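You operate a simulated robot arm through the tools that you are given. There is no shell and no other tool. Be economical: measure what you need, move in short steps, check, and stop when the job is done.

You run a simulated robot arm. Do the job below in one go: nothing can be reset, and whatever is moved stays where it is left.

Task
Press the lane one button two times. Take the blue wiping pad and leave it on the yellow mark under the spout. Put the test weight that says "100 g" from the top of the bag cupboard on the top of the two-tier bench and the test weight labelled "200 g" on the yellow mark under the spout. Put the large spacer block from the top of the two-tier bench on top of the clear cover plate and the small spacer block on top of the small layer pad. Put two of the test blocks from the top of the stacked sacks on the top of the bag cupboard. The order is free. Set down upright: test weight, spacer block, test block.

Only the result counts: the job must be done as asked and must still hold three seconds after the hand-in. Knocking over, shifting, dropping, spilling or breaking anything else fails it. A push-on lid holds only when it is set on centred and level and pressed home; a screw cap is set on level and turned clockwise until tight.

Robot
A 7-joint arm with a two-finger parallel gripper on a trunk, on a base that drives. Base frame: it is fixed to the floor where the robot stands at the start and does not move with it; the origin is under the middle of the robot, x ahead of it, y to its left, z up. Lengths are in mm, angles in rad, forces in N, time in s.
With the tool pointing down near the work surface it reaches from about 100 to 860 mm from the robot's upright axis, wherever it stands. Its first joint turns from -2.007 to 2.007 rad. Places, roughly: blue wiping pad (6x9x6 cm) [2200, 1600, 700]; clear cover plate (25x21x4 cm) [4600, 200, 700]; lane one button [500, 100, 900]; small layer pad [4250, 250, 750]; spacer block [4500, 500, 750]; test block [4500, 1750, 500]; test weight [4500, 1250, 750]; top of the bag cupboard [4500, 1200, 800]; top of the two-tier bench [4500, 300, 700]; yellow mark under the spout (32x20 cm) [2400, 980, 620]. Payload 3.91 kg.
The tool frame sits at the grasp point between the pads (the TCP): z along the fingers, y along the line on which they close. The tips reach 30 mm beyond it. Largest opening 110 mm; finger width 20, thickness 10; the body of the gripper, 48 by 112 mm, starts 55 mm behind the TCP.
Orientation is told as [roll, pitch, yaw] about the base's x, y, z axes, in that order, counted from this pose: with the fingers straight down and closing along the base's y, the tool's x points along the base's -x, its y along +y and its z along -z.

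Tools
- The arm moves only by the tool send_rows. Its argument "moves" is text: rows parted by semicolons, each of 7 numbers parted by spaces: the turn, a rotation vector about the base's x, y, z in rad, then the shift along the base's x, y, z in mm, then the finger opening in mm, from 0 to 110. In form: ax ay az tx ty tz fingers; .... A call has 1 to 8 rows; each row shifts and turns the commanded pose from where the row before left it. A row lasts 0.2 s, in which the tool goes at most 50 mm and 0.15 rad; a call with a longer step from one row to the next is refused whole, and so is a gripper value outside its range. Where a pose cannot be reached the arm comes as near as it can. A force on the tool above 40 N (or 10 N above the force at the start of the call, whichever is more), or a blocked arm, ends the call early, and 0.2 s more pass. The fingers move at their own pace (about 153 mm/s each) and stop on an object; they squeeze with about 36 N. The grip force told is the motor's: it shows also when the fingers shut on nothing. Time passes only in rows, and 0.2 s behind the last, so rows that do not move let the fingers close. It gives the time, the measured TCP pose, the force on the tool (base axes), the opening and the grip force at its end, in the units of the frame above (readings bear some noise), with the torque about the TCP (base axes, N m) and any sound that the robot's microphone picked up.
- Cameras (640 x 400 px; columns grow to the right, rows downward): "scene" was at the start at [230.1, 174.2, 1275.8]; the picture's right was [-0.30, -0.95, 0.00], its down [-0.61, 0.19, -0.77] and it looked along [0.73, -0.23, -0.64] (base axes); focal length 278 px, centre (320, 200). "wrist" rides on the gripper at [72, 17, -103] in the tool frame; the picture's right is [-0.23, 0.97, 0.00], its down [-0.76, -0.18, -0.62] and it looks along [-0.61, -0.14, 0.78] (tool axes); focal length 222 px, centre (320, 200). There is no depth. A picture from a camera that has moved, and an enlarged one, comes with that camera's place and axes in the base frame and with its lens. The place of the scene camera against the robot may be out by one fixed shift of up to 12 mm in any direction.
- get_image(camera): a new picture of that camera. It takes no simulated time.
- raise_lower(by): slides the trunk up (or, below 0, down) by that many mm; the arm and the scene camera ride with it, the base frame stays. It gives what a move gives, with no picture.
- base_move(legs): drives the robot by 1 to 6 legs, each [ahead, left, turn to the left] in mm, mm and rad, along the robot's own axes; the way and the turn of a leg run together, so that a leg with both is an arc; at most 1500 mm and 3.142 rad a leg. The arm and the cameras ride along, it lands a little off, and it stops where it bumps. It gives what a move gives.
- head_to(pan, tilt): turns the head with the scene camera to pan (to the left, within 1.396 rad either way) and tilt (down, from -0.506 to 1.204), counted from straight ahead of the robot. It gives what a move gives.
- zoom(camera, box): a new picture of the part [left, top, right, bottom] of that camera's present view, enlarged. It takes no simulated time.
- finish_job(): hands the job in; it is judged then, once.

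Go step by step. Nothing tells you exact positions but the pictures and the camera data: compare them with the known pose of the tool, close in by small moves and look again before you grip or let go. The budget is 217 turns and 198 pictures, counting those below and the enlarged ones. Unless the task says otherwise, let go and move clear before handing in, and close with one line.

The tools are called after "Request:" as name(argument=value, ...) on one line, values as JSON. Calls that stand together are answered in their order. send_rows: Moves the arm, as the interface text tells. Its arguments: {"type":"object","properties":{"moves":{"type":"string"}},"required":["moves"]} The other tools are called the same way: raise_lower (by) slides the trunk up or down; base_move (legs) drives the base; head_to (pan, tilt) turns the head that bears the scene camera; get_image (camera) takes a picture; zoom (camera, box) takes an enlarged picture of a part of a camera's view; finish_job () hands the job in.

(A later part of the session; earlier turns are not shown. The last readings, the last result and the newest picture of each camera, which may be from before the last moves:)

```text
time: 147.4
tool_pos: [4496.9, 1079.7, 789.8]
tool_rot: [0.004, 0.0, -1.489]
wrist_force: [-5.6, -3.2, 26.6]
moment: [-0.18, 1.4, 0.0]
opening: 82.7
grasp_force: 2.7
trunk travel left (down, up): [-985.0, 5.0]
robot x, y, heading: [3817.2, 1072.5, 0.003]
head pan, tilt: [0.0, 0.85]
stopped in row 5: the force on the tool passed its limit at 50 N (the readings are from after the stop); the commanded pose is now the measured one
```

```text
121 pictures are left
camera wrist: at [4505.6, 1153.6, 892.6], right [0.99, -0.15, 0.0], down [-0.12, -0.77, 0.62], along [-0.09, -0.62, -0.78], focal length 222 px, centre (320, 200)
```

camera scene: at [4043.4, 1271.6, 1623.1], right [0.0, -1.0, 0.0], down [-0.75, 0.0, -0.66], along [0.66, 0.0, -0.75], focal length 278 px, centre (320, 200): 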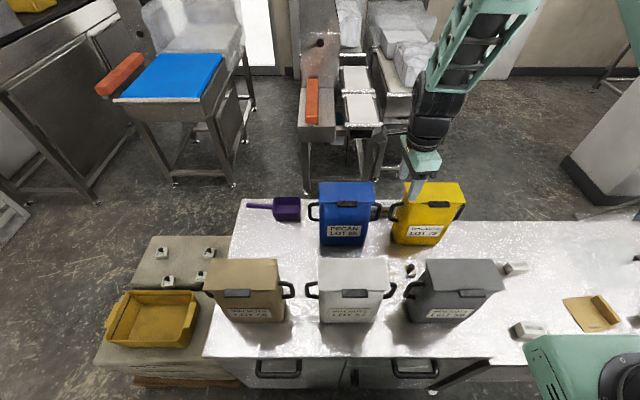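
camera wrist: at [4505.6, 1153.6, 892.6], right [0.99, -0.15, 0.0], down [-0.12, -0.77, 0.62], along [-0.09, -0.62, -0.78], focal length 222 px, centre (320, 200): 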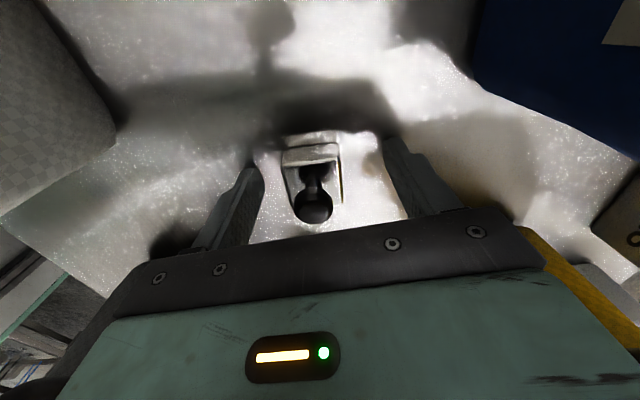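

The fingertips touched the cupboard top (z≈760). I'll lift 5 mm and close.

Request:
send_rows(moves="0 0 0 -3 0 6 80; 0 0 0 0 0 0 40; 0 0 0 0 0 0 0; 0 0 0 0 0 0 0; 0 0 0 0 0 0 0")

Request:
get_image(camera="wrist")

```text
time: 148.6
tool_pos: [4493.4, 1080.6, 794.0]
tool_rot: [0.0, 0.0, -1.489]
wrist_force: [0.3, 1.2, -0.3]
moment: [0.0, 0.0, 0.0]
opening: 35.3
grasp_force: 36.5
trunk travel left (down, up): [-985.0, 5.0]
robot x, y, heading: [3818.3, 1071.3, -0.001]
head pan, tilt: [0.0, 0.85]
```

```text
120 pictures are left
camera wrist: at [4503.1, 1154.0, 896.4], right [0.99, -0.15, 0.0], down [-0.12, -0.77, 0.62], along [-0.09, -0.62, -0.78], focal length 222 px, centre (320, 200)
```

wrist: 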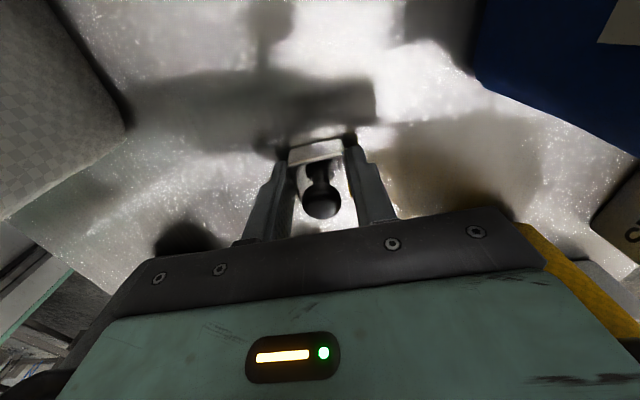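

The 100 g weight is gripped (35 mm wide, bottom 34 mm below the TCP). I'll lift it straight out and carry it over to the bench.

Request:
send_rows(moves="0 0 0 0 0 20 0; 0 0 0 0 0 45 0; 0 0 0 0 0 45 0; 0 0 0 0 0 45 0; 0 0 0 0 0 45 0; 0 0 0 0 0 45 0; 0 0 0 0 0 45 0; 0 0 0 0 0 45 0")

Request:
send_rows(moves="0 0 0 -9 -48 0 0; 0 0 0 -9 -48 0 0; 0 0 0 -9 -48 0 0; 0 0 0 -9 -48 0 0; 0 0 0 -9 -48 0 0; 0 0 0 -9 -48 0 0; 0 0 0 -9 -48 0 0; 0 0 0 -9 -48 0 0")

Request:
head_to(pan=-0.5, tilt=0.85)

Request:
get_image(camera="wrist")

Request:
get_image(camera="scene")

```text
time: 150.4
tool_pos: [4493.1, 1081.2, 1128.6]
tool_rot: [0.0, 0.0, -1.49]
wrist_force: [0.4, -0.5, -0.4]
moment: [0.03, 0.0, 0.05]
opening: 34.9
grasp_force: 36.5
trunk travel left (down, up): [-985.0, 5.0]
robot x, y, heading: [3815.9, 1072.5, 0.003]
head pan, tilt: [0.0, 0.85]
```

```text
time: 152.2
tool_pos: [4422.8, 695.5, 1128.3]
tool_rot: [0.001, 0.001, -1.491]
wrist_force: [0.5, -0.1, -0.2]
moment: [-0.05, -0.02, -0.02]
opening: 34.7
grasp_force: 36.4
trunk travel left (down, up): [-985.0, 5.0]
robot x, y, heading: [3816.6, 1071.5, 0.002]
head pan, tilt: [0.0, 0.85]
```

```text
time: 153.2
tool_pos: [4422.8, 695.9, 1127.6]
tool_rot: [0.002, 0.0, -1.489]
wrist_force: [0.1, -0.1, -0.7]
moment: [0.02, 0.02, -0.01]
opening: 35.1
grasp_force: 36.0
trunk travel left (down, up): [-985.0, 5.0]
robot x, y, heading: [3816.1, 1069.9, -0.001]
head pan, tilt: [-0.499, 0.85]
```

```text
119 pictures are left
camera wrist: at [4432.8, 768.7, 1230.1], right [0.99, -0.15, 0.0], down [-0.12, -0.77, 0.62], along [-0.09, -0.62, -0.78], focal length 222 px, centre (320, 200)
```

wrist: 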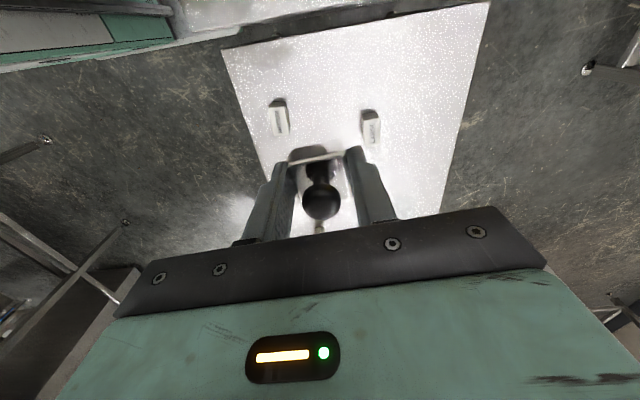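

```text
118 pictures are left
camera scene: at [4033.9, 1234.0, 1623.1], right [-0.48, -0.88, 0.0], down [-0.66, 0.36, -0.66], along [0.58, -0.32, -0.75], focal length 278 px, centre (320, 200)
```

scene: 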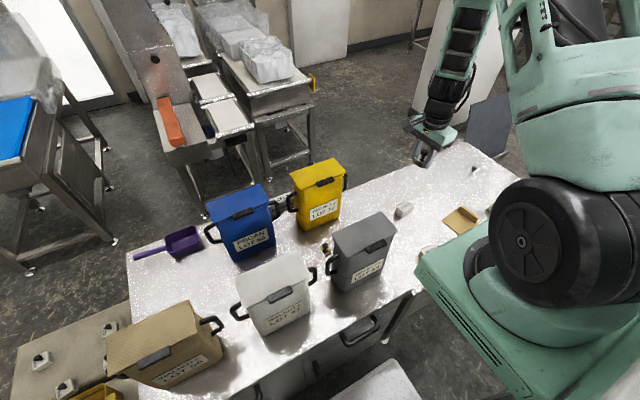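

The spot at [4423, 696] is free, between the blocks and the cupboard. I'll descend toward the bench top.

Request:
send_rows(moves="0 0 0 0 0 -45 0; 0 0 0 0 0 -45 0; 0 0 0 0 0 -45 0; 0 0 0 0 0 -45 0; 0 0 0 0 0 -45 0; 0 0 0 0 0 -45 0; 0 0 0 0 0 -40 0; 0 0 0 0 0 0 0")

Request:
get_image(camera="wrist")

Request:
zoom(camera="scene", box=[320, 100, 520, 300])

```text
time: 154.9
tool_pos: [4422.5, 698.0, 818.3]
tool_rot: [0.001, 0.0, -1.49]
wrist_force: [-0.3, 0.0, -1.4]
moment: [-0.01, -0.05, 0.01]
opening: 35.1
grasp_force: 35.8
trunk travel left (down, up): [-985.0, 5.0]
robot x, y, heading: [3812.7, 1067.3, 0.0]
head pan, tilt: [-0.499, 0.85]
```

```text
117 pictures are left
camera wrist: at [4432.0, 771.6, 921.4], right [0.99, -0.15, 0.0], down [-0.12, -0.77, 0.62], along [-0.09, -0.62, -0.78], focal length 222 px, centre (320, 200)
```

wrist: 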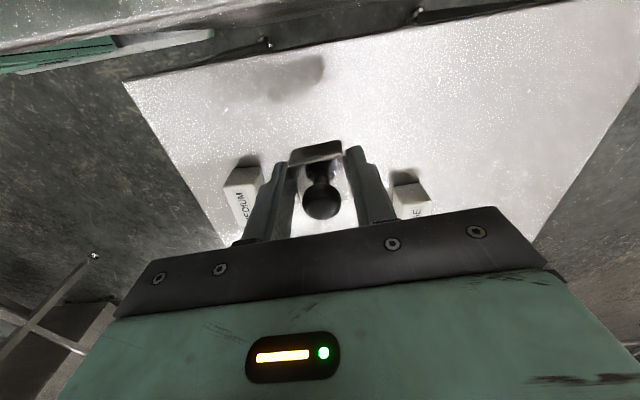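

```text
2.00 times, centred on (420, 200) of scene
camera zoom: at [4034.0, 1233.9, 1623.1], right [-0.48, -0.88, 0.0], down [-0.66, 0.36, -0.66], along [0.58, -0.32, -0.75], focal length 555 px, centre (120, 200)
```

zoom: 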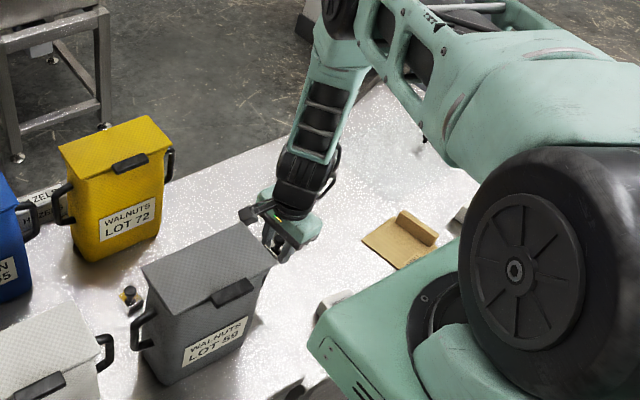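

Request:
send_rows(moves="0 0 0 0 0 -20 0; 0 0 0 0 0 -15 0; 0 0 0 0 0 -8 0; 0 0 0 0 0 -5 0; 0 0 0 0 0 -5 0; 0 0 0 0 0 -4 0; 0 0 0 0 0 -4 0")

```text
time: 156.6
tool_pos: [4421.6, 696.3, 758.6]
tool_rot: [0.002, 0.0, -1.489]
wrist_force: [0.0, 1.4, -1.6]
moment: [0.01, 0.0, 0.01]
opening: 35.2
grasp_force: 36.6
trunk travel left (down, up): [-985.0, 5.0]
robot x, y, heading: [3817.3, 1073.7, -0.002]
head pan, tilt: [-0.499, 0.85]
```

Request:
send_rows(moves="0 0 0 0 0 -4 0; 0 0 0 0 0 -3 0; 0 0 0 0 0 -3 0; 0 0 0 0 0 -3 0; 0 0 0 0 0 -3 0; 0 0 0 0 0 -3 0")

Request:
get_image(camera="wrist")

```text
time: 157.9
tool_pos: [4420.7, 697.0, 738.8]
tool_rot: [0.001, 0.0, -1.49]
wrist_force: [-0.3, -0.1, -0.8]
moment: [0.01, -0.02, -0.02]
opening: 34.9
grasp_force: 36.0
trunk travel left (down, up): [-985.0, 5.0]
robot x, y, heading: [3818.1, 1071.9, 0.002]
head pan, tilt: [-0.499, 0.85]
```

```text
115 pictures are left
camera wrist: at [4430.6, 769.7, 841.0], right [0.99, -0.15, 0.0], down [-0.12, -0.77, 0.62], along [-0.09, -0.62, -0.78], focal length 222 px, centre (320, 200)
```

wrist: 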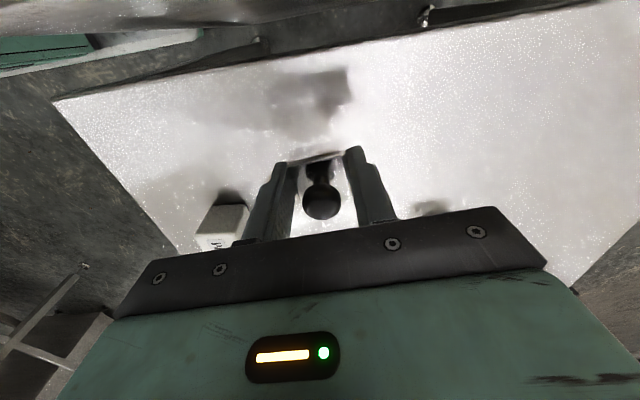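

Request:
send_rows(moves="0 0 0 0 0 -4 0; 0 0 0 0 0 -3 0; 0 0 0 0 0 -3 0; 0 0 0 0 0 -3 0; 0 0 0 0 0 -2 0; 0 0 0 0 0 -2 0; 0 0 0 0 0 -2 0; 0 0 0 0 0 -2 0")

```text
time: 159.8
tool_pos: [4422.4, 697.2, 717.4]
tool_rot: [0.001, 0.001, -1.489]
wrist_force: [-0.5, -0.2, -1.0]
moment: [0.01, 0.01, -0.02]
opening: 35.1
grasp_force: 36.3
trunk travel left (down, up): [-985.0, 5.0]
robot x, y, heading: [3817.1, 1069.3, -0.003]
head pan, tilt: [-0.499, 0.85]
```

Request:
send_rows(moves="0 0 0 0 0 -3 0; 0 0 0 0 0 -3 0; 0 0 0 0 0 -2 0; 0 0 0 0 0 -2 0; 0 0 0 0 0 -2 0; 0 0 0 0 0 -2 0; 0 0 0 0 0 -2 0; 0 0 0 0 0 -2 0")

Request:
get_image(camera="wrist")

```text
time: 161.6
tool_pos: [4433.1, 690.1, 708.6]
tool_rot: [0.019, -0.011, -1.488]
wrist_force: [-0.4, 0.3, -1.2]
moment: [0.05, -0.02, -0.01]
opening: 34.8
grasp_force: 36.3
trunk travel left (down, up): [-985.0, 5.0]
robot x, y, heading: [3815.7, 1072.8, 0.002]
head pan, tilt: [-0.499, 0.85]
```

```text
114 pictures are left
camera wrist: at [4441.7, 764.9, 811.2], right [0.99, -0.14, 0.02], down [-0.13, -0.77, 0.63], along [-0.08, -0.62, -0.78], focal length 222 px, centre (320, 200)
```

wrist: 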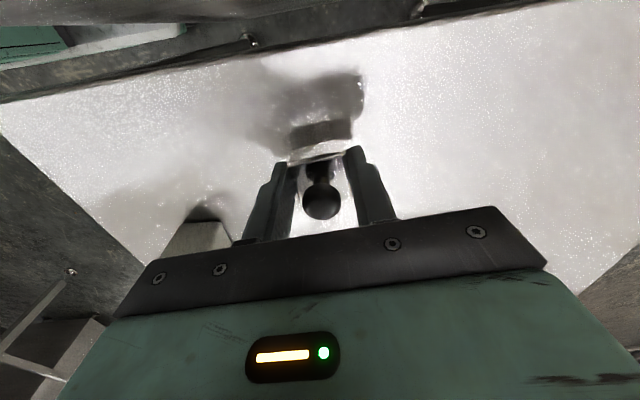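

The arm is at its lower limit because the trunk is high. I'll raise the tool, lower the trunk by 200 mm, and continue.

Request:
send_rows(moves="0 0 0 0 0 40 0; 0 0 0 0 0 45 0; 0 0 0 0 0 45 0; 0 0 0 0 0 45 0; 0 0 0 0 0 45 0; 0 0 0 0 0 0 0")

Request:
raise_lower(by=-200)

Request:
get_image(camera="wrist")

Request:
get_image(camera="scene")

```text
time: 162.9
tool_pos: [4422.3, 697.2, 920.0]
tool_rot: [0.002, 0.0, -1.49]
wrist_force: [0.3, 0.2, -1.1]
moment: [-0.03, 0.02, -0.03]
opening: 35.0
grasp_force: 36.3
trunk travel left (down, up): [-985.0, 5.0]
robot x, y, heading: [3814.8, 1069.4, -0.001]
head pan, tilt: [-0.499, 0.85]
```

```text
time: 165.1
tool_pos: [4423.7, 695.7, 719.8]
tool_rot: [0.002, -0.001, -1.489]
wrist_force: [1.3, 0.5, -1.4]
moment: [0.02, 0.0, 0.02]
opening: 35.3
grasp_force: 36.0
trunk travel left (down, up): [-785.0, 205.0]
robot x, y, heading: [3816.8, 1072.6, -0.001]
head pan, tilt: [-0.499, 0.85]
```

```text
113 pictures are left
camera wrist: at [4431.8, 770.1, 821.8], right [0.99, -0.15, 0.0], down [-0.12, -0.77, 0.62], along [-0.09, -0.62, -0.78], focal length 222 px, centre (320, 200)
```

wrist: 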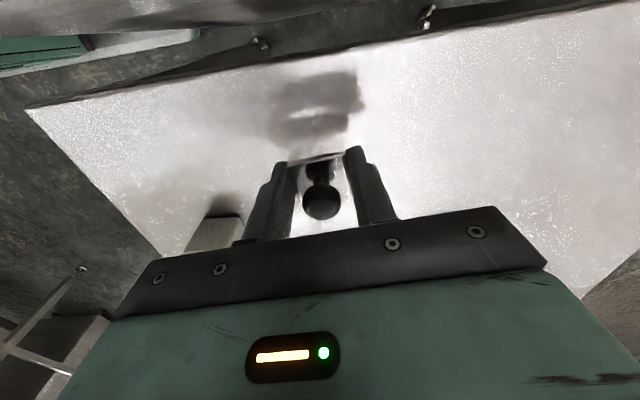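

```text
112 pictures are left
camera scene: at [4033.9, 1234.0, 1423.2], right [-0.48, -0.88, 0.0], down [-0.66, 0.36, -0.66], along [0.58, -0.32, -0.75], focal length 278 px, centre (320, 200)
```

scene: 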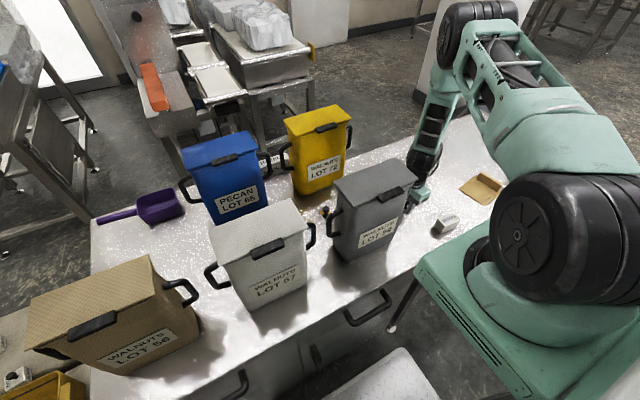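

Request:
send_rows(moves="0 0 0 0 0 -5 0; 0 0 0 0 0 -5 0; 0 0 0 0 0 -4 0; 0 0 0 0 0 -3 0; 0 0 0 0 0 -3 0; 0 0 0 0 0 -2 0; 0 0 0 0 0 -2 0; 0 0 0 0 0 -2 0")

```text
time: 166.9
tool_pos: [4422.0, 696.7, 693.6]
tool_rot: [0.002, 0.0, -1.489]
wrist_force: [-0.4, -0.4, -1.6]
moment: [0.03, 0.02, 0.03]
opening: 35.1
grasp_force: 35.9
trunk travel left (down, up): [-785.0, 205.0]
robot x, y, heading: [3815.9, 1070.9, 0.003]
head pan, tilt: [-0.499, 0.85]
```

Request:
send_rows(moves="0 0 0 0 0 -3 0; 0 0 0 0 0 -2 0; 0 0 0 0 0 -2 0; 0 0 0 0 0 -2 0; 0 0 0 0 0 -2 0; 0 0 0 0 0 -2 0; 0 0 0 0 0 -2 0")

Request:
get_image(camera="wrist")

```text
time: 167.7
tool_pos: [4421.4, 696.5, 689.1]
tool_rot: [0.005, -0.001, -1.489]
wrist_force: [-7.9, 5.7, 27.6]
moment: [0.1, 0.59, -0.04]
opening: 35.1
grasp_force: 36.0
trunk travel left (down, up): [-785.0, 205.0]
robot x, y, heading: [3813.6, 1067.5, -0.002]
head pan, tilt: [-0.499, 0.85]
stopped in row 3: the force on the tool passed its limit at 45 N (the readings are from after the stop); the commanded pose is now the measured one
```

```text
111 pictures are left
camera wrist: at [4432.0, 769.7, 792.6], right [0.99, -0.15, 0.0], down [-0.12, -0.77, 0.62], along [-0.09, -0.62, -0.78], focal length 222 px, centre (320, 200)
```

wrist: 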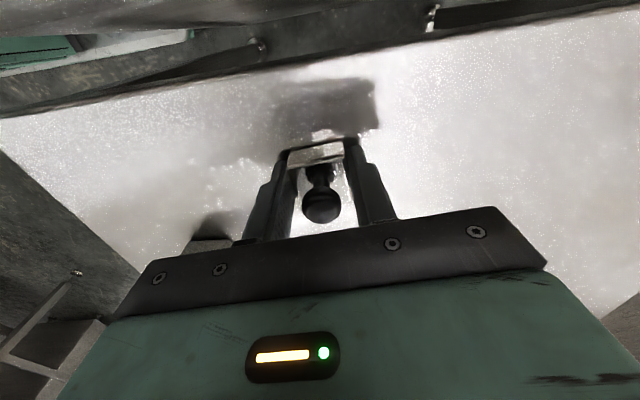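

It touched down (bench top ≈ 656). I'll release and lift.

Request:
send_rows(moves="0 0 0 0 0 1 50; 0 0 0 0 0 0 70; 0 0 0 0 0 20 80; 0 0 0 0 0 40 80; 0 0 0 0 0 45 80; 0 0 0 0 0 45 80; 0 0 0 0 0 45 80; 0 0 0 0 0 45 80")

Request:
get_image(camera="wrist")

```text
time: 169.5
tool_pos: [4420.8, 695.3, 930.5]
tool_rot: [0.0, -0.001, -1.488]
wrist_force: [0.1, 0.0, -0.2]
moment: [0.01, 0.02, 0.01]
opening: 80.1
grasp_force: 0.0
trunk travel left (down, up): [-785.0, 205.0]
robot x, y, heading: [3815.6, 1072.8, -0.001]
head pan, tilt: [-0.499, 0.85]
```

```text
110 pictures are left
camera wrist: at [4430.5, 768.7, 1032.2], right [0.99, -0.15, 0.0], down [-0.12, -0.77, 0.62], along [-0.09, -0.62, -0.78], focal length 222 px, centre (320, 200)
```

wrist: 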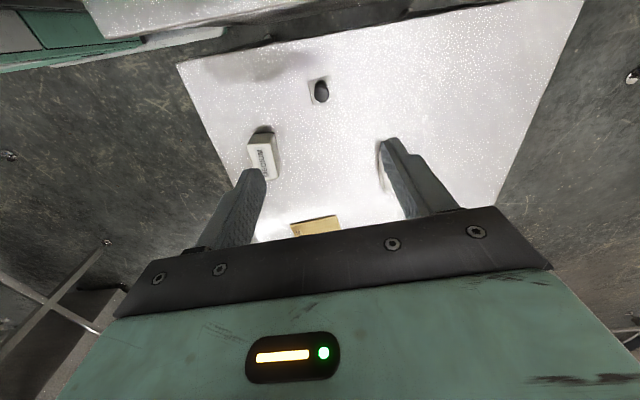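

The 100 g stands upright on the bench. Next come the spacer blocks, so I'll shift the robot right along the bench and look down.

Request:
base_move(legs=[[0, -550, 0]])

Request:
head_to(pan=-0.2, tilt=0.9)

Request:
get_image(camera="scene")

Request:
get_image(camera="wrist")

```text
time: 172.6
tool_pos: [4419.8, 147.1, 930.3]
tool_rot: [0.003, -0.003, -1.492]
wrist_force: [0.5, -0.5, 0.9]
moment: [0.03, -0.02, -0.03]
opening: 80.0
grasp_force: 0.0
trunk travel left (down, up): [-785.0, 205.0]
robot x, y, heading: [3815.5, 523.5, -0.005]
head pan, tilt: [-0.499, 0.85]
```

```text
time: 173.4
tool_pos: [4420.8, 148.1, 930.1]
tool_rot: [0.003, -0.002, -1.491]
wrist_force: [-0.5, 0.8, -0.9]
moment: [0.0, 0.02, -0.01]
opening: 80.1
grasp_force: 0.1
trunk travel left (down, up): [-785.0, 205.0]
robot x, y, heading: [3812.6, 525.1, 0.003]
head pan, tilt: [-0.201, 0.901]
```

```text
109 pictures are left
camera scene: at [4039.1, 709.5, 1419.2], right [-0.2, -0.98, 0.0], down [-0.77, 0.16, -0.62], along [0.61, -0.13, -0.78], focal length 278 px, centre (320, 200)
```

scene: 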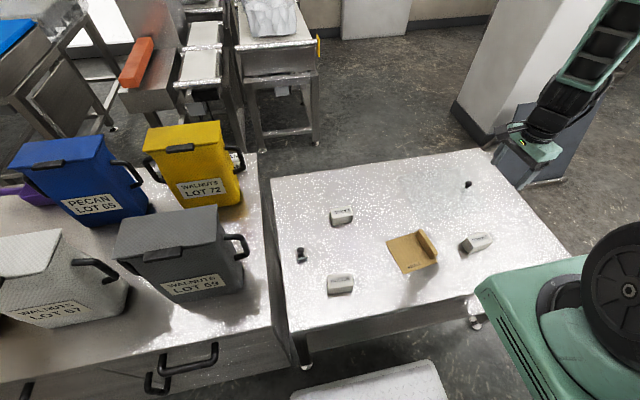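

```text
108 pictures are left
camera wrist: at [4429.6, 221.3, 1032.2], right [0.99, -0.15, 0.0], down [-0.12, -0.77, 0.62], along [-0.09, -0.62, -0.78], focal length 222 px, centre (320, 200)
```

wrist: 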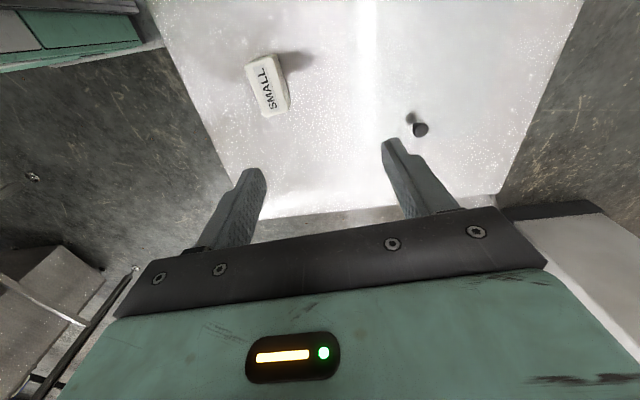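

Request:
zoom(camera="scene", box=[260, 140, 520, 330])

Request:
zoom(camera="scene", box=[400, 150, 560, 270])

```text
2.11 times, centred on (390, 235) of scene
camera zoom: at [4039.1, 709.5, 1419.2], right [-0.2, -0.98, 0.0], down [-0.77, 0.16, -0.62], along [0.61, -0.13, -0.78], focal length 584 px, centre (173, 126)
```

zoom: 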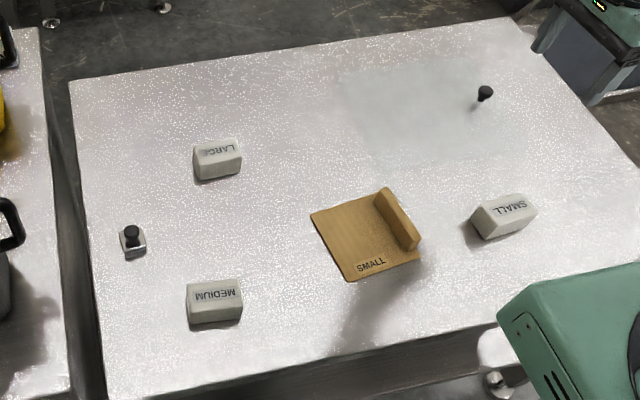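

```text
3.33 times, centred on (480, 210) of scene
camera zoom: at [4039.1, 709.5, 1419.2], right [-0.2, -0.98, 0.0], down [-0.77, 0.16, -0.62], along [0.61, -0.13, -0.78], focal length 925 px, centre (-213, 167)
```

zoom: 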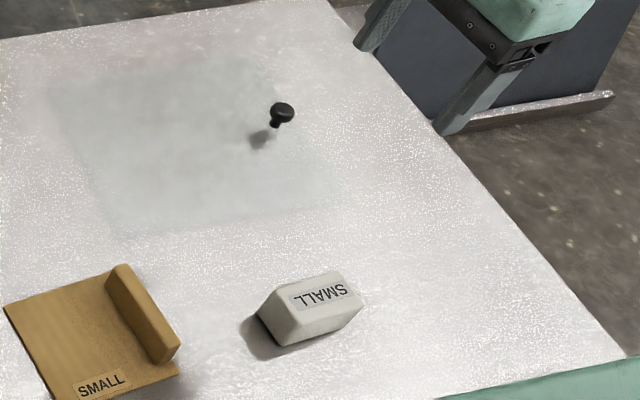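

Positions now: SMALL block ≈ [4353, 157], LARGE ≈ [4533, 540], layer pad ≈ x 4313–4430, y 325–415 (free part), plate ≈ x 4470–4680, y 20–270 with its knob near y 55. First the small block: I'll move over it and look.

Request:
send_rows(moves="0 0 0.06 -34 5 -40 80; 0 0 0.06 -34 4 -35 80; 0 0 0 0 0 -40 80; 0 0 0 0 0 0 80")

Request:
get_image(camera="wrist")

Request:
zoom(camera="scene", box=[400, 150, 560, 270])

```text
refused: row 1 steps farther than a row can; nothing moved
```

```text
105 pictures are left
camera wrist: at [4429.6, 221.3, 1032.2], right [0.99, -0.15, 0.0], down [-0.12, -0.77, 0.62], along [-0.09, -0.62, -0.78], focal length 222 px, centre (320, 200)
```

wrist: 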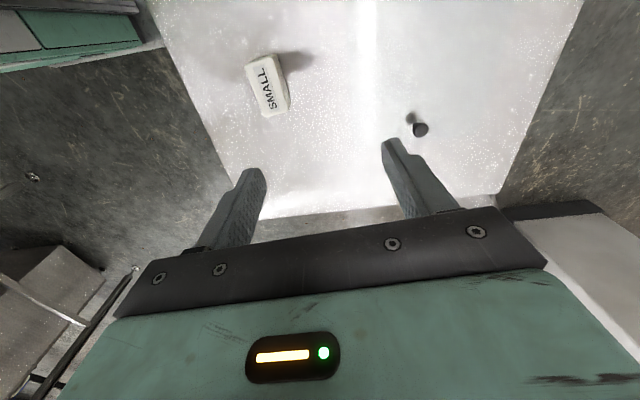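

```text
3.33 times, centred on (480, 210) of scene
camera zoom: at [4039.1, 709.5, 1419.2], right [-0.2, -0.98, 0.0], down [-0.77, 0.16, -0.62], along [0.61, -0.13, -0.78], focal length 925 px, centre (-213, 167)
```

zoom: 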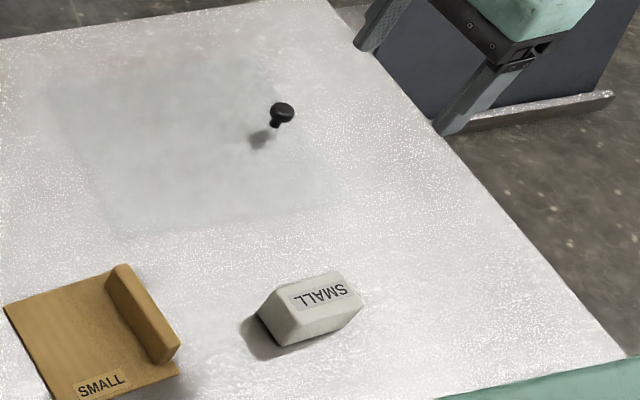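

Request:
send_rows(moves="0 0 0.06 -30 4 -20 80; 0 0 0.06 -30 5 -30 80; 0 0 0 -8 0 -40 80; 0 0 0 0 0 -25 80; 0 0 0 0 0 0 80")

Request:
get_image(camera="wrist")

Request:
get_image(camera="scene")

```text
time: 174.6
tool_pos: [4350.8, 157.4, 815.3]
tool_rot: [0.004, -0.002, -1.371]
wrist_force: [-0.6, -0.1, 0.4]
moment: [0.04, -0.02, 0.0]
opening: 80.0
grasp_force: 0.0
trunk travel left (down, up): [-785.0, 205.0]
robot x, y, heading: [3813.0, 526.3, -0.0]
head pan, tilt: [-0.201, 0.901]
```

```text
103 pictures are left
camera wrist: at [4351.9, 231.9, 917.6], right [1.0, -0.03, 0.0], down [-0.03, -0.78, 0.62], along [-0.02, -0.62, -0.78], focal length 222 px, centre (320, 200)
```

wrist: 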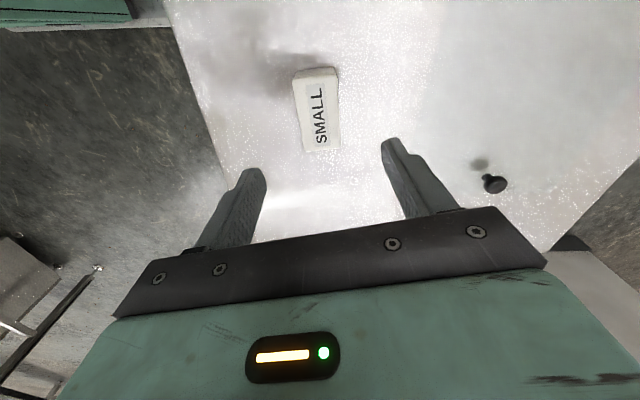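

```text
102 pictures are left
camera scene: at [4039.1, 709.6, 1419.2], right [-0.2, -0.98, 0.0], down [-0.77, 0.16, -0.62], along [0.61, -0.12, -0.78], focal length 278 px, centre (320, 200)
```

scene: 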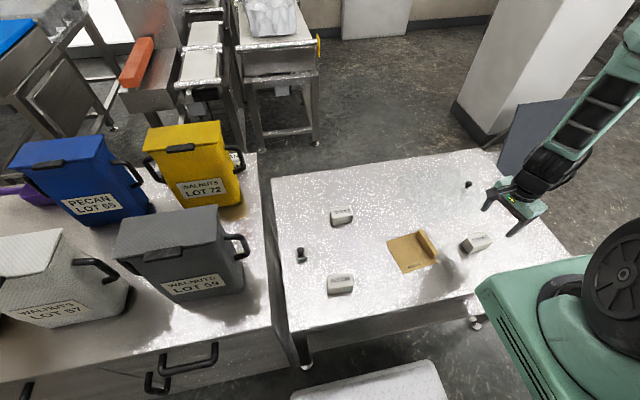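

The block is centred under the tool at [4350, 157], about 71×37 mm. I'll add a small yaw, descend and grip.

Request:
send_rows(moves="0 0 0.09 0 0 -40 80; 0 0 0 0 0 -40 80; 0 0 0 0 0 -30 80; 0 0 0 0 0 -10 80; 0 0 0 0 0 0 40; 0 0 0 0 0 0 0; 0 0 0 0 0 0 0; 0 0 0 0 0 0 0")

Request:
get_image(camera="wrist")

```text
time: 176.4
tool_pos: [4350.9, 155.3, 693.7]
tool_rot: [0.004, 0.0, -1.283]
wrist_force: [0.5, -0.1, 0.3]
moment: [0.05, 0.01, 0.0]
opening: 40.0
grasp_force: 36.0
trunk travel left (down, up): [-785.0, 205.0]
robot x, y, heading: [3816.3, 525.7, 0.0]
head pan, tilt: [-0.201, 0.901]
```

```text
101 pictures are left
camera wrist: at [4345.4, 230.1, 796.5], right [1.0, 0.06, 0.0], down [0.05, -0.78, 0.62], along [0.04, -0.62, -0.78], focal length 222 px, centre (320, 200)
```

wrist: 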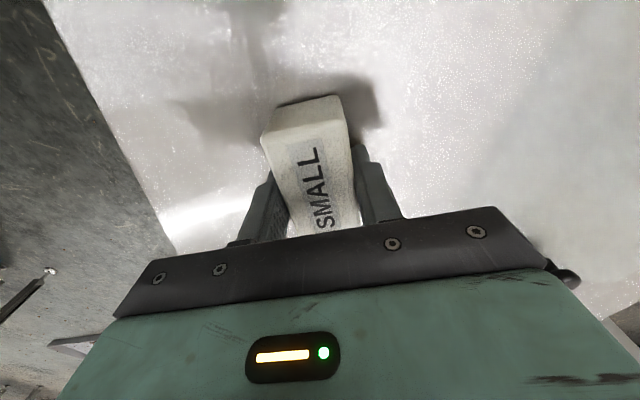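

The small block is gripped (40 mm). I'll lift it, align to the layer pad's yaw, and move above the pad.

Request:
send_rows(moves="0 0 0 0 0 30 0; 0 0 0 0 0 40 0; 0 0 0 0 10 40 0; 0 0 -0.1 5 45 0 0; 0 0 -0.09 5 45 0 0; 0 0 0 5 45 0 0; 0 0 0 5 45 0 0; 0 0 0 2 25 0 0")

Request:
get_image(camera="wrist")

Request:
zoom(camera="scene", box=[320, 160, 520, 310])

```text
time: 178.2
tool_pos: [4372.1, 368.4, 803.3]
tool_rot: [0.003, -0.004, -1.472]
wrist_force: [-0.1, -0.3, -0.9]
moment: [0.02, -0.01, -0.03]
opening: 39.3
grasp_force: 35.6
trunk travel left (down, up): [-785.0, 205.0]
robot x, y, heading: [3815.2, 525.4, 0.001]
head pan, tilt: [-0.201, 0.901]
```

```text
100 pictures are left
camera wrist: at [4380.4, 443.0, 906.7], right [0.99, -0.13, 0.0], down [-0.1, -0.77, 0.62], along [-0.08, -0.62, -0.78], focal length 222 px, centre (320, 200)
```

wrist: 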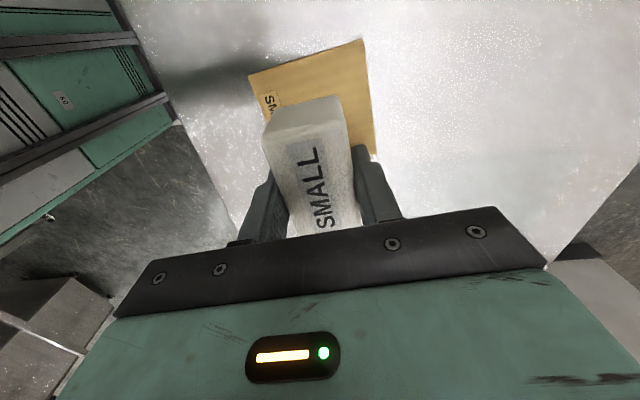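

```text
2.67 times, centred on (420, 235) of scene
camera zoom: at [4039.1, 709.1, 1419.3], right [-0.2, -0.98, 0.0], down [-0.77, 0.16, -0.62], along [0.61, -0.12, -0.78], focal length 740 px, centre (53, 107)
```

zoom: 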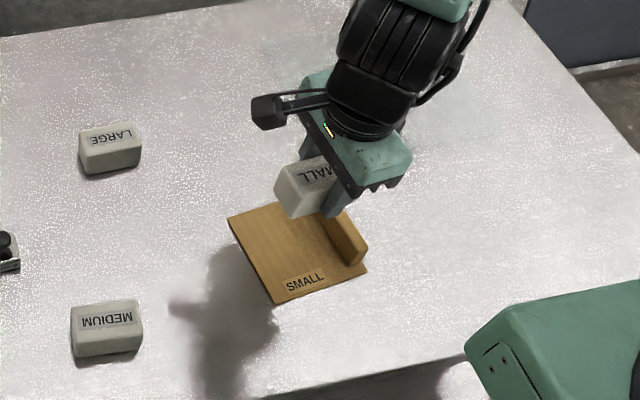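

The pad's +y edge is at about y=417 and the backstop ends near y=325. I'll centre the block at [4368, 373] and lower it.

Request:
send_rows(moves="0 0 0 -3 4 -30 0; 0 0 0 0 0 -35 0; 0 0 0 0 0 -18 0; 0 0 0 0 0 -5 0; 0 0 0 0 0 -4 0; 0 0 0 0 0 -3 0")

Request:
get_image(camera="wrist")

Request:
zoom(camera="scene", box=[320, 160, 520, 310])

```text
time: 179.6
tool_pos: [4370.9, 375.0, 709.1]
tool_rot: [0.005, -0.002, -1.47]
wrist_force: [-0.6, -0.3, -1.4]
moment: [-0.01, -0.01, -0.02]
opening: 39.4
grasp_force: 35.9
trunk travel left (down, up): [-785.0, 205.0]
robot x, y, heading: [3814.0, 526.7, -0.002]
head pan, tilt: [-0.201, 0.901]
```

```text
98 pictures are left
camera wrist: at [4378.9, 449.5, 811.8], right [0.99, -0.13, 0.0], down [-0.1, -0.78, 0.62], along [-0.08, -0.62, -0.78], focal length 222 px, centre (320, 200)
```

wrist: 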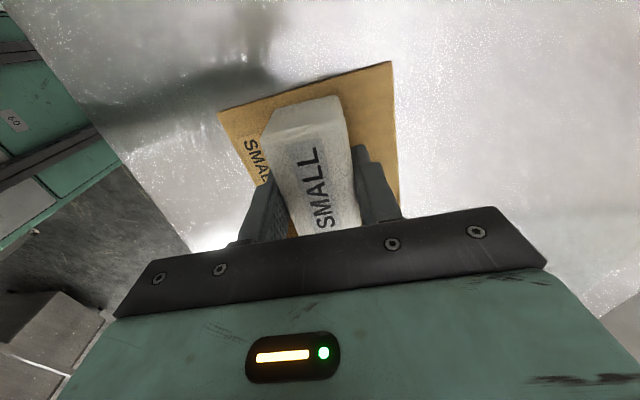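

```text
2.67 times, centred on (420, 235) of scene
camera zoom: at [4039.1, 709.6, 1419.2], right [-0.2, -0.98, 0.0], down [-0.77, 0.16, -0.62], along [0.61, -0.12, -0.78], focal length 740 px, centre (53, 107)
```

zoom: 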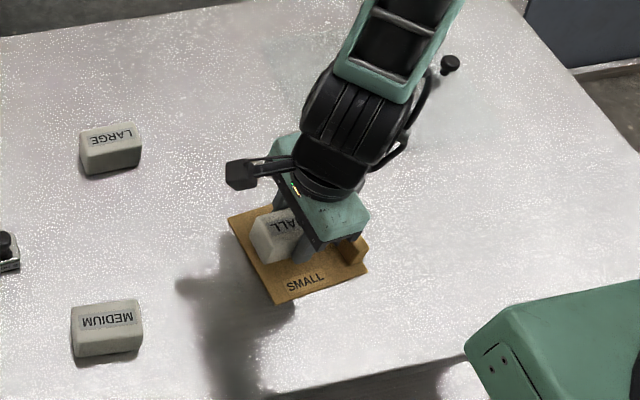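

It's placed well over the pad. I'll lower to contact.

Request:
send_rows(moves="0 0 0 0 0 -3 0; 0 0 0 0 0 -2 0; 0 0 0 0 0 -2 0; 0 0 0 0 0 -2 0; 0 0 0 0 0 -2 0; 0 0 0 0 0 -2 0")

```text
time: 181.0
tool_pos: [4369.7, 376.4, 697.4]
tool_rot: [0.002, -0.001, -1.471]
wrist_force: [-0.5, 0.4, 12.1]
moment: [0.01, 0.13, -0.01]
opening: 39.3
grasp_force: 36.2
trunk travel left (down, up): [-785.0, 205.0]
robot x, y, heading: [3814.2, 523.1, -0.001]
head pan, tilt: [-0.201, 0.901]
```

Contact at z≈697. I'll release and lift.

Request:
send_rows(moves="0 0 0 0 0 1 55; 0 0 0 0 0 0 70; 0 0 0 0 0 20 80; 0 0 0 0 0 40 80; 0 0 0 0 0 40 80; 0 0 0 20 40 0 80; 0 0 0 20 40 0 80; 0 0 0 20 40 0 80")

Request:
send_rows(moves="0 0 -0.08 30 20 0 80; 0 0 0 30 20 0 80; 0 0 0 40 0 0 80; 0 0 0 0 0 0 80")

Request:
get_image(camera="wrist")

Request:
zoom(camera="scene", box=[280, 140, 520, 310])

```text
time: 182.8
tool_pos: [4432.3, 495.8, 800.1]
tool_rot: [0.003, 0.0, -1.472]
wrist_force: [1.3, -1.1, 0.6]
moment: [0.03, -0.02, -0.02]
opening: 80.1
grasp_force: 0.1
trunk travel left (down, up): [-785.0, 205.0]
robot x, y, heading: [3814.3, 524.2, -0.001]
head pan, tilt: [-0.201, 0.901]
```

```text
time: 183.8
tool_pos: [4530.5, 534.8, 799.1]
tool_rot: [0.003, -0.001, -1.549]
wrist_force: [-0.9, -0.2, 0.5]
moment: [-0.02, 0.0, 0.0]
opening: 80.0
grasp_force: 0.1
trunk travel left (down, up): [-785.0, 205.0]
robot x, y, heading: [3814.0, 527.0, -0.0]
head pan, tilt: [-0.201, 0.901]
```

```text
96 pictures are left
camera wrist: at [4545.6, 607.8, 901.4], right [0.98, -0.21, 0.0], down [-0.16, -0.76, 0.62], along [-0.13, -0.61, -0.78], focal length 222 px, centre (320, 200)
```

wrist: 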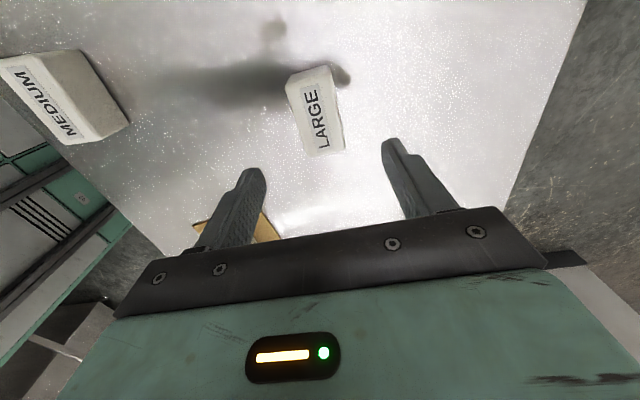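

```text
2.35 times, centred on (400, 225) of scene
camera zoom: at [4039.0, 709.7, 1419.2], right [-0.2, -0.98, 0.0], down [-0.77, 0.16, -0.62], along [0.61, -0.12, -0.78], focal length 653 px, centre (132, 141)
```

zoom: 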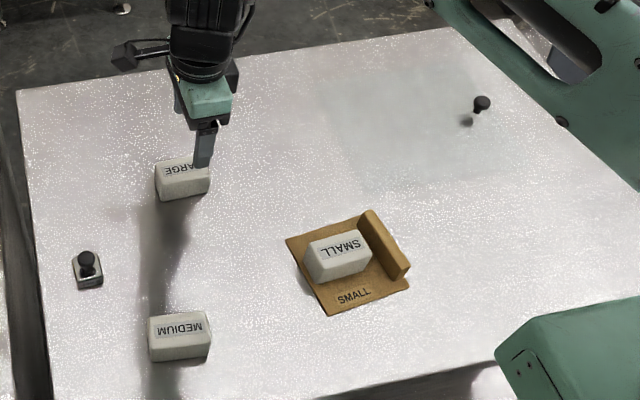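

The small block sits on the pad. The LARGE block is centred at [4529, 541], so I'll align, descend and grip.

Request:
send_rows(moves="0 0 -0.07 -1 6 -40 80; 0 0 0 0 0 -40 80; 0 0 0 0 0 -20 80; 0 0 0 0 0 -5 80; 0 0 0 0 0 0 40; 0 0 0 0 0 0 0; 0 0 0 0 0 0 0; 0 0 0 0 0 0 0")

Request:
get_image(camera="wrist")

```text
time: 185.6
tool_pos: [4529.8, 543.3, 692.9]
tool_rot: [0.003, -0.001, -1.621]
wrist_force: [0.2, -0.9, -0.3]
moment: [-0.03, 0.01, 0.02]
opening: 39.7
grasp_force: 35.8
trunk travel left (down, up): [-785.0, 205.0]
robot x, y, heading: [3815.7, 528.8, -0.002]
head pan, tilt: [-0.201, 0.901]
```

```text
94 pictures are left
camera wrist: at [4548.8, 613.2, 795.1], right [0.96, -0.28, 0.0], down [-0.22, -0.75, 0.62], along [-0.17, -0.6, -0.78], focal length 222 px, centre (320, 200)
```

wrist: 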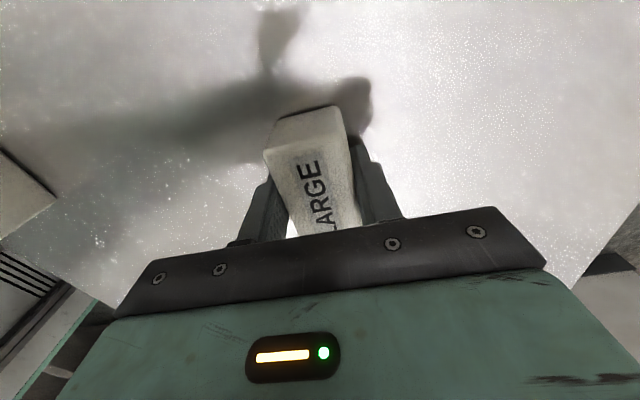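

LARGE is gripped. I'll lift it and shift the base 350 mm right so the plate comes within reach.

Request:
send_rows(moves="0 0 0 0 0 30 0; 0 0 0 0 0 40 0; 0 0 0 0 0 45 0")

Request:
base_move(legs=[[0, -355, 0]])

Request:
send_rows(moves="0 0 0 40 0 0 0; 0 0 0 5 0 0 0; 0 0 0 0 0 0 0")

Request:
get_image(camera="wrist")

Request:
get_image(camera="scene")

```text
time: 186.4
tool_pos: [4530.1, 541.4, 809.1]
tool_rot: [0.002, -0.001, -1.622]
wrist_force: [-0.9, -0.6, -2.8]
moment: [-0.02, 0.0, -0.02]
opening: 39.6
grasp_force: 35.9
trunk travel left (down, up): [-785.0, 205.0]
robot x, y, heading: [3813.5, 530.0, 0.008]
head pan, tilt: [-0.201, 0.901]
```

```text
time: 188.7
tool_pos: [4530.2, 189.5, 808.6]
tool_rot: [0.004, -0.002, -1.616]
wrist_force: [-0.5, -0.6, -2.2]
moment: [-0.01, 0.02, -0.05]
opening: 39.5
grasp_force: 36.6
trunk travel left (down, up): [-785.0, 205.0]
robot x, y, heading: [3817.3, 172.1, 0.002]
head pan, tilt: [-0.201, 0.901]
```

```text
time: 189.5
tool_pos: [4575.4, 188.2, 809.9]
tool_rot: [0.002, -0.001, -1.618]
wrist_force: [-0.4, -0.1, -1.8]
moment: [0.0, -0.01, -0.01]
opening: 39.2
grasp_force: 36.3
trunk travel left (down, up): [-785.0, 205.0]
robot x, y, heading: [3816.6, 171.5, -0.001]
head pan, tilt: [-0.201, 0.901]
```

```text
93 pictures are left
camera wrist: at [4594.7, 260.3, 912.0], right [0.96, -0.27, 0.0], down [-0.21, -0.75, 0.62], along [-0.17, -0.6, -0.78], focal length 222 px, centre (320, 200)
```

wrist: 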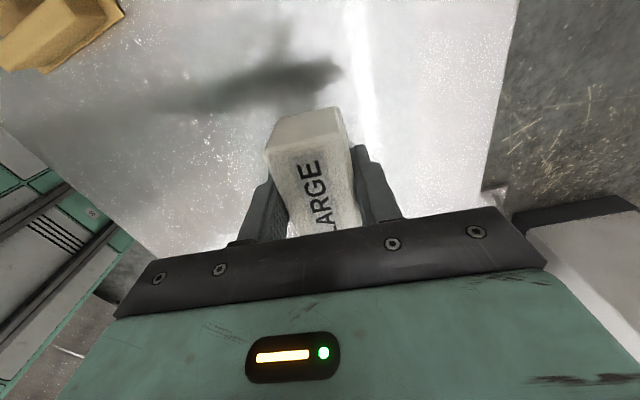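

```text
92 pictures are left
camera scene: at [4038.6, 355.8, 1419.2], right [-0.2, -0.98, 0.0], down [-0.77, 0.15, -0.62], along [0.61, -0.12, -0.78], focal length 278 px, centre (320, 200)
```

scene: 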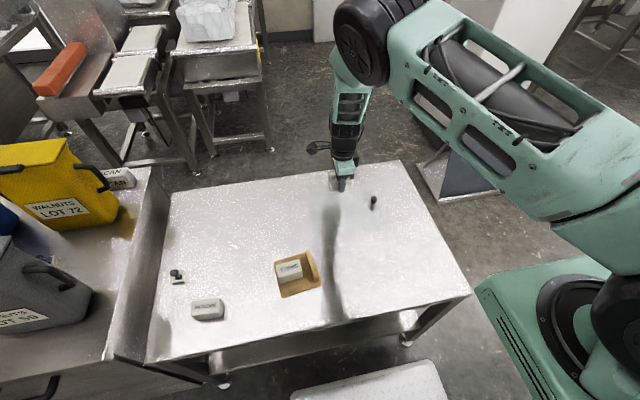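

Request:
zoom(camera="scene", box=[280, 150, 440, 270])

```text
3.33 times, centred on (360, 210) of scene
camera zoom: at [4038.6, 355.8, 1419.2], right [-0.2, -0.98, 0.0], down [-0.77, 0.15, -0.62], along [0.61, -0.12, -0.78], focal length 925 px, centre (187, 167)
```

zoom: 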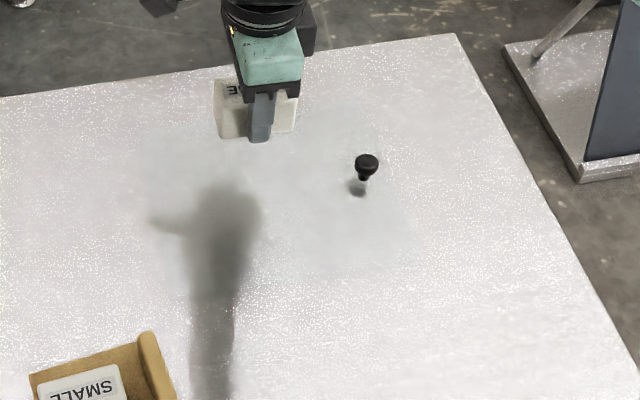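

The plate's free part covers about x 4472–4665, y 100–270, and the block at [4575, 188] is well inside it. Lowering.

Request:
send_rows(moves="0 0 0 0 0 -40 0; 0 0 0 0 0 -35 0; 0 0 0 0 0 -15 0; 0 0 0 0 0 -5 0; 0 0 0 0 0 -3 0; 0 0 0 0 0 -3 0")

Request:
zoom(camera="scene", box=[280, 150, 440, 270])

```text
time: 190.9
tool_pos: [4575.6, 189.0, 707.9]
tool_rot: [0.004, -0.002, -1.62]
wrist_force: [0.0, -0.1, -0.8]
moment: [-0.02, -0.01, -0.03]
opening: 39.4
grasp_force: 35.8
trunk travel left (down, up): [-785.0, 205.0]
robot x, y, heading: [3815.9, 171.9, 0.006]
head pan, tilt: [-0.201, 0.901]
```

```text
3.33 times, centred on (360, 210) of scene
camera zoom: at [4038.6, 355.8, 1419.2], right [-0.2, -0.98, 0.0], down [-0.77, 0.15, -0.62], along [0.61, -0.12, -0.78], focal length 925 px, centre (187, 167)
```

zoom: 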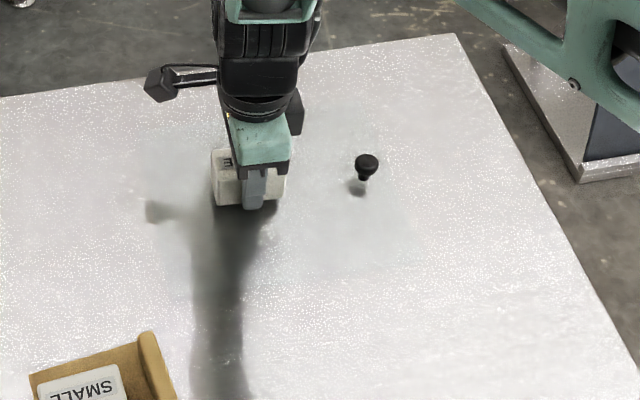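

Request:
send_rows(moves="0 0 0 0 0 -3 0; 0 0 0 0 0 -2 0; 0 0 0 0 0 -2 0; 0 0 0 0 0 -2 0; 0 0 0 0 0 -2 0; 0 0 0 0 0 -2 0")

```text
time: 192.2
tool_pos: [4576.3, 189.9, 699.9]
tool_rot: [0.007, 0.002, -1.616]
wrist_force: [-5.8, -1.3, 19.2]
moment: [-0.07, 0.6, 0.01]
opening: 39.7
grasp_force: 36.4
trunk travel left (down, up): [-785.0, 205.0]
robot x, y, heading: [3813.6, 170.4, 0.002]
head pan, tilt: [-0.201, 0.901]
stopped in row 6: the force on the tool passed its limit at 54 N (the readings are from after the stop); the commanded pose is now the measured one
```

Contact. I'll release and lift clear.

Request:
send_rows(moves="0 0 0 0 0 2 50; 0 0 0 0 0 0 70; 0 0 0 0 0 20 80; 0 0 0 0 0 45 80; 0 0 0 0 0 45 80; 0 0 0 0 0 45 80; 0 0 0 0 0 45 80; 0 0 0 0 0 45 80")

Request:
zoom(camera="scene", box=[140, 150, 480, 340])

```text
time: 194.0
tool_pos: [4577.8, 189.2, 945.7]
tool_rot: [0.006, 0.001, -1.617]
wrist_force: [0.6, -0.7, 0.2]
moment: [-0.01, 0.02, 0.01]
opening: 80.2
grasp_force: 0.0
trunk travel left (down, up): [-785.0, 205.0]
robot x, y, heading: [3815.7, 170.8, 0.004]
head pan, tilt: [-0.201, 0.901]
```

```text
1.88 times, centred on (310, 245) of scene
camera zoom: at [4039.0, 355.9, 1419.1], right [-0.2, -0.98, 0.0], down [-0.77, 0.16, -0.62], along [0.61, -0.12, -0.78], focal length 523 px, centre (339, 115)
```

zoom: 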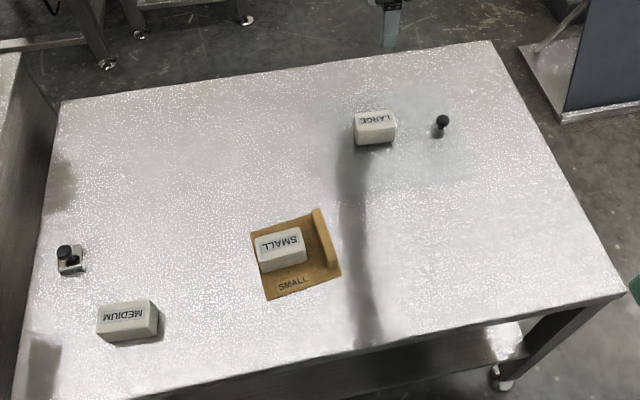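

The blocks and the 100 g are all in place. Now the 200 g: I'll raise the trunk, move back left in front of the bins, and go above it.

Request:
raise_lower(by=200)

Request:
base_move(legs=[[0, 795, 0]])

Request:
send_rows(moves="0 0 0.1 -40 0 0 80; 0 0 0.1 -40 0 0 80; 0 0 0.05 -24 0 0 80; 0 0 0 0 0 0 80")

Request:
get_image(camera="wrist")

```text
time: 196.2
tool_pos: [4579.2, 189.3, 1145.0]
tool_rot: [0.006, -0.002, -1.617]
wrist_force: [-0.1, 0.6, 0.4]
moment: [-0.01, 0.0, 0.01]
opening: 80.1
grasp_force: 0.1
trunk travel left (down, up): [-985.0, 5.0]
robot x, y, heading: [3818.6, 172.5, -0.0]
head pan, tilt: [-0.201, 0.901]
```

```text
time: 200.4
tool_pos: [4577.4, 973.8, 1145.1]
tool_rot: [0.007, 0.0, -1.618]
wrist_force: [0.7, -0.1, 0.0]
moment: [0.01, 0.0, -0.04]
opening: 80.0
grasp_force: 0.1
trunk travel left (down, up): [-985.0, 5.0]
robot x, y, heading: [3814.4, 957.1, 0.001]
head pan, tilt: [-0.201, 0.901]
```

```text
time: 201.4
tool_pos: [4473.9, 976.5, 1144.8]
tool_rot: [0.007, 0.002, -1.368]
wrist_force: [-0.2, 0.1, 1.2]
moment: [0.01, -0.03, -0.03]
opening: 80.1
grasp_force: 0.0
trunk travel left (down, up): [-985.0, 5.0]
robot x, y, heading: [3810.4, 954.9, -0.003]
head pan, tilt: [-0.201, 0.901]
```

```text
88 pictures are left
camera wrist: at [4474.1, 1050.7, 1247.3], right [1.0, -0.03, 0.01], down [-0.03, -0.78, 0.62], along [-0.01, -0.62, -0.78], focal length 222 px, centre (320, 200)
```

wrist: 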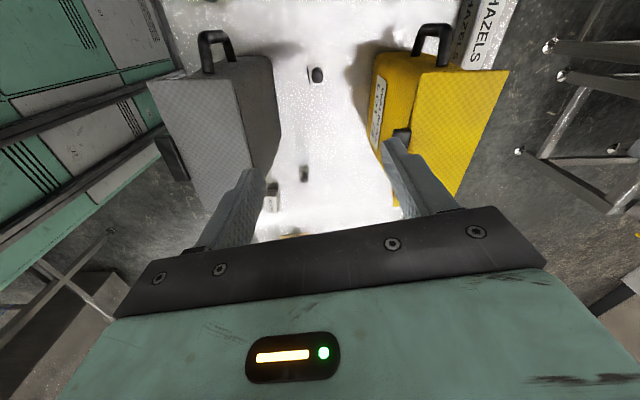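

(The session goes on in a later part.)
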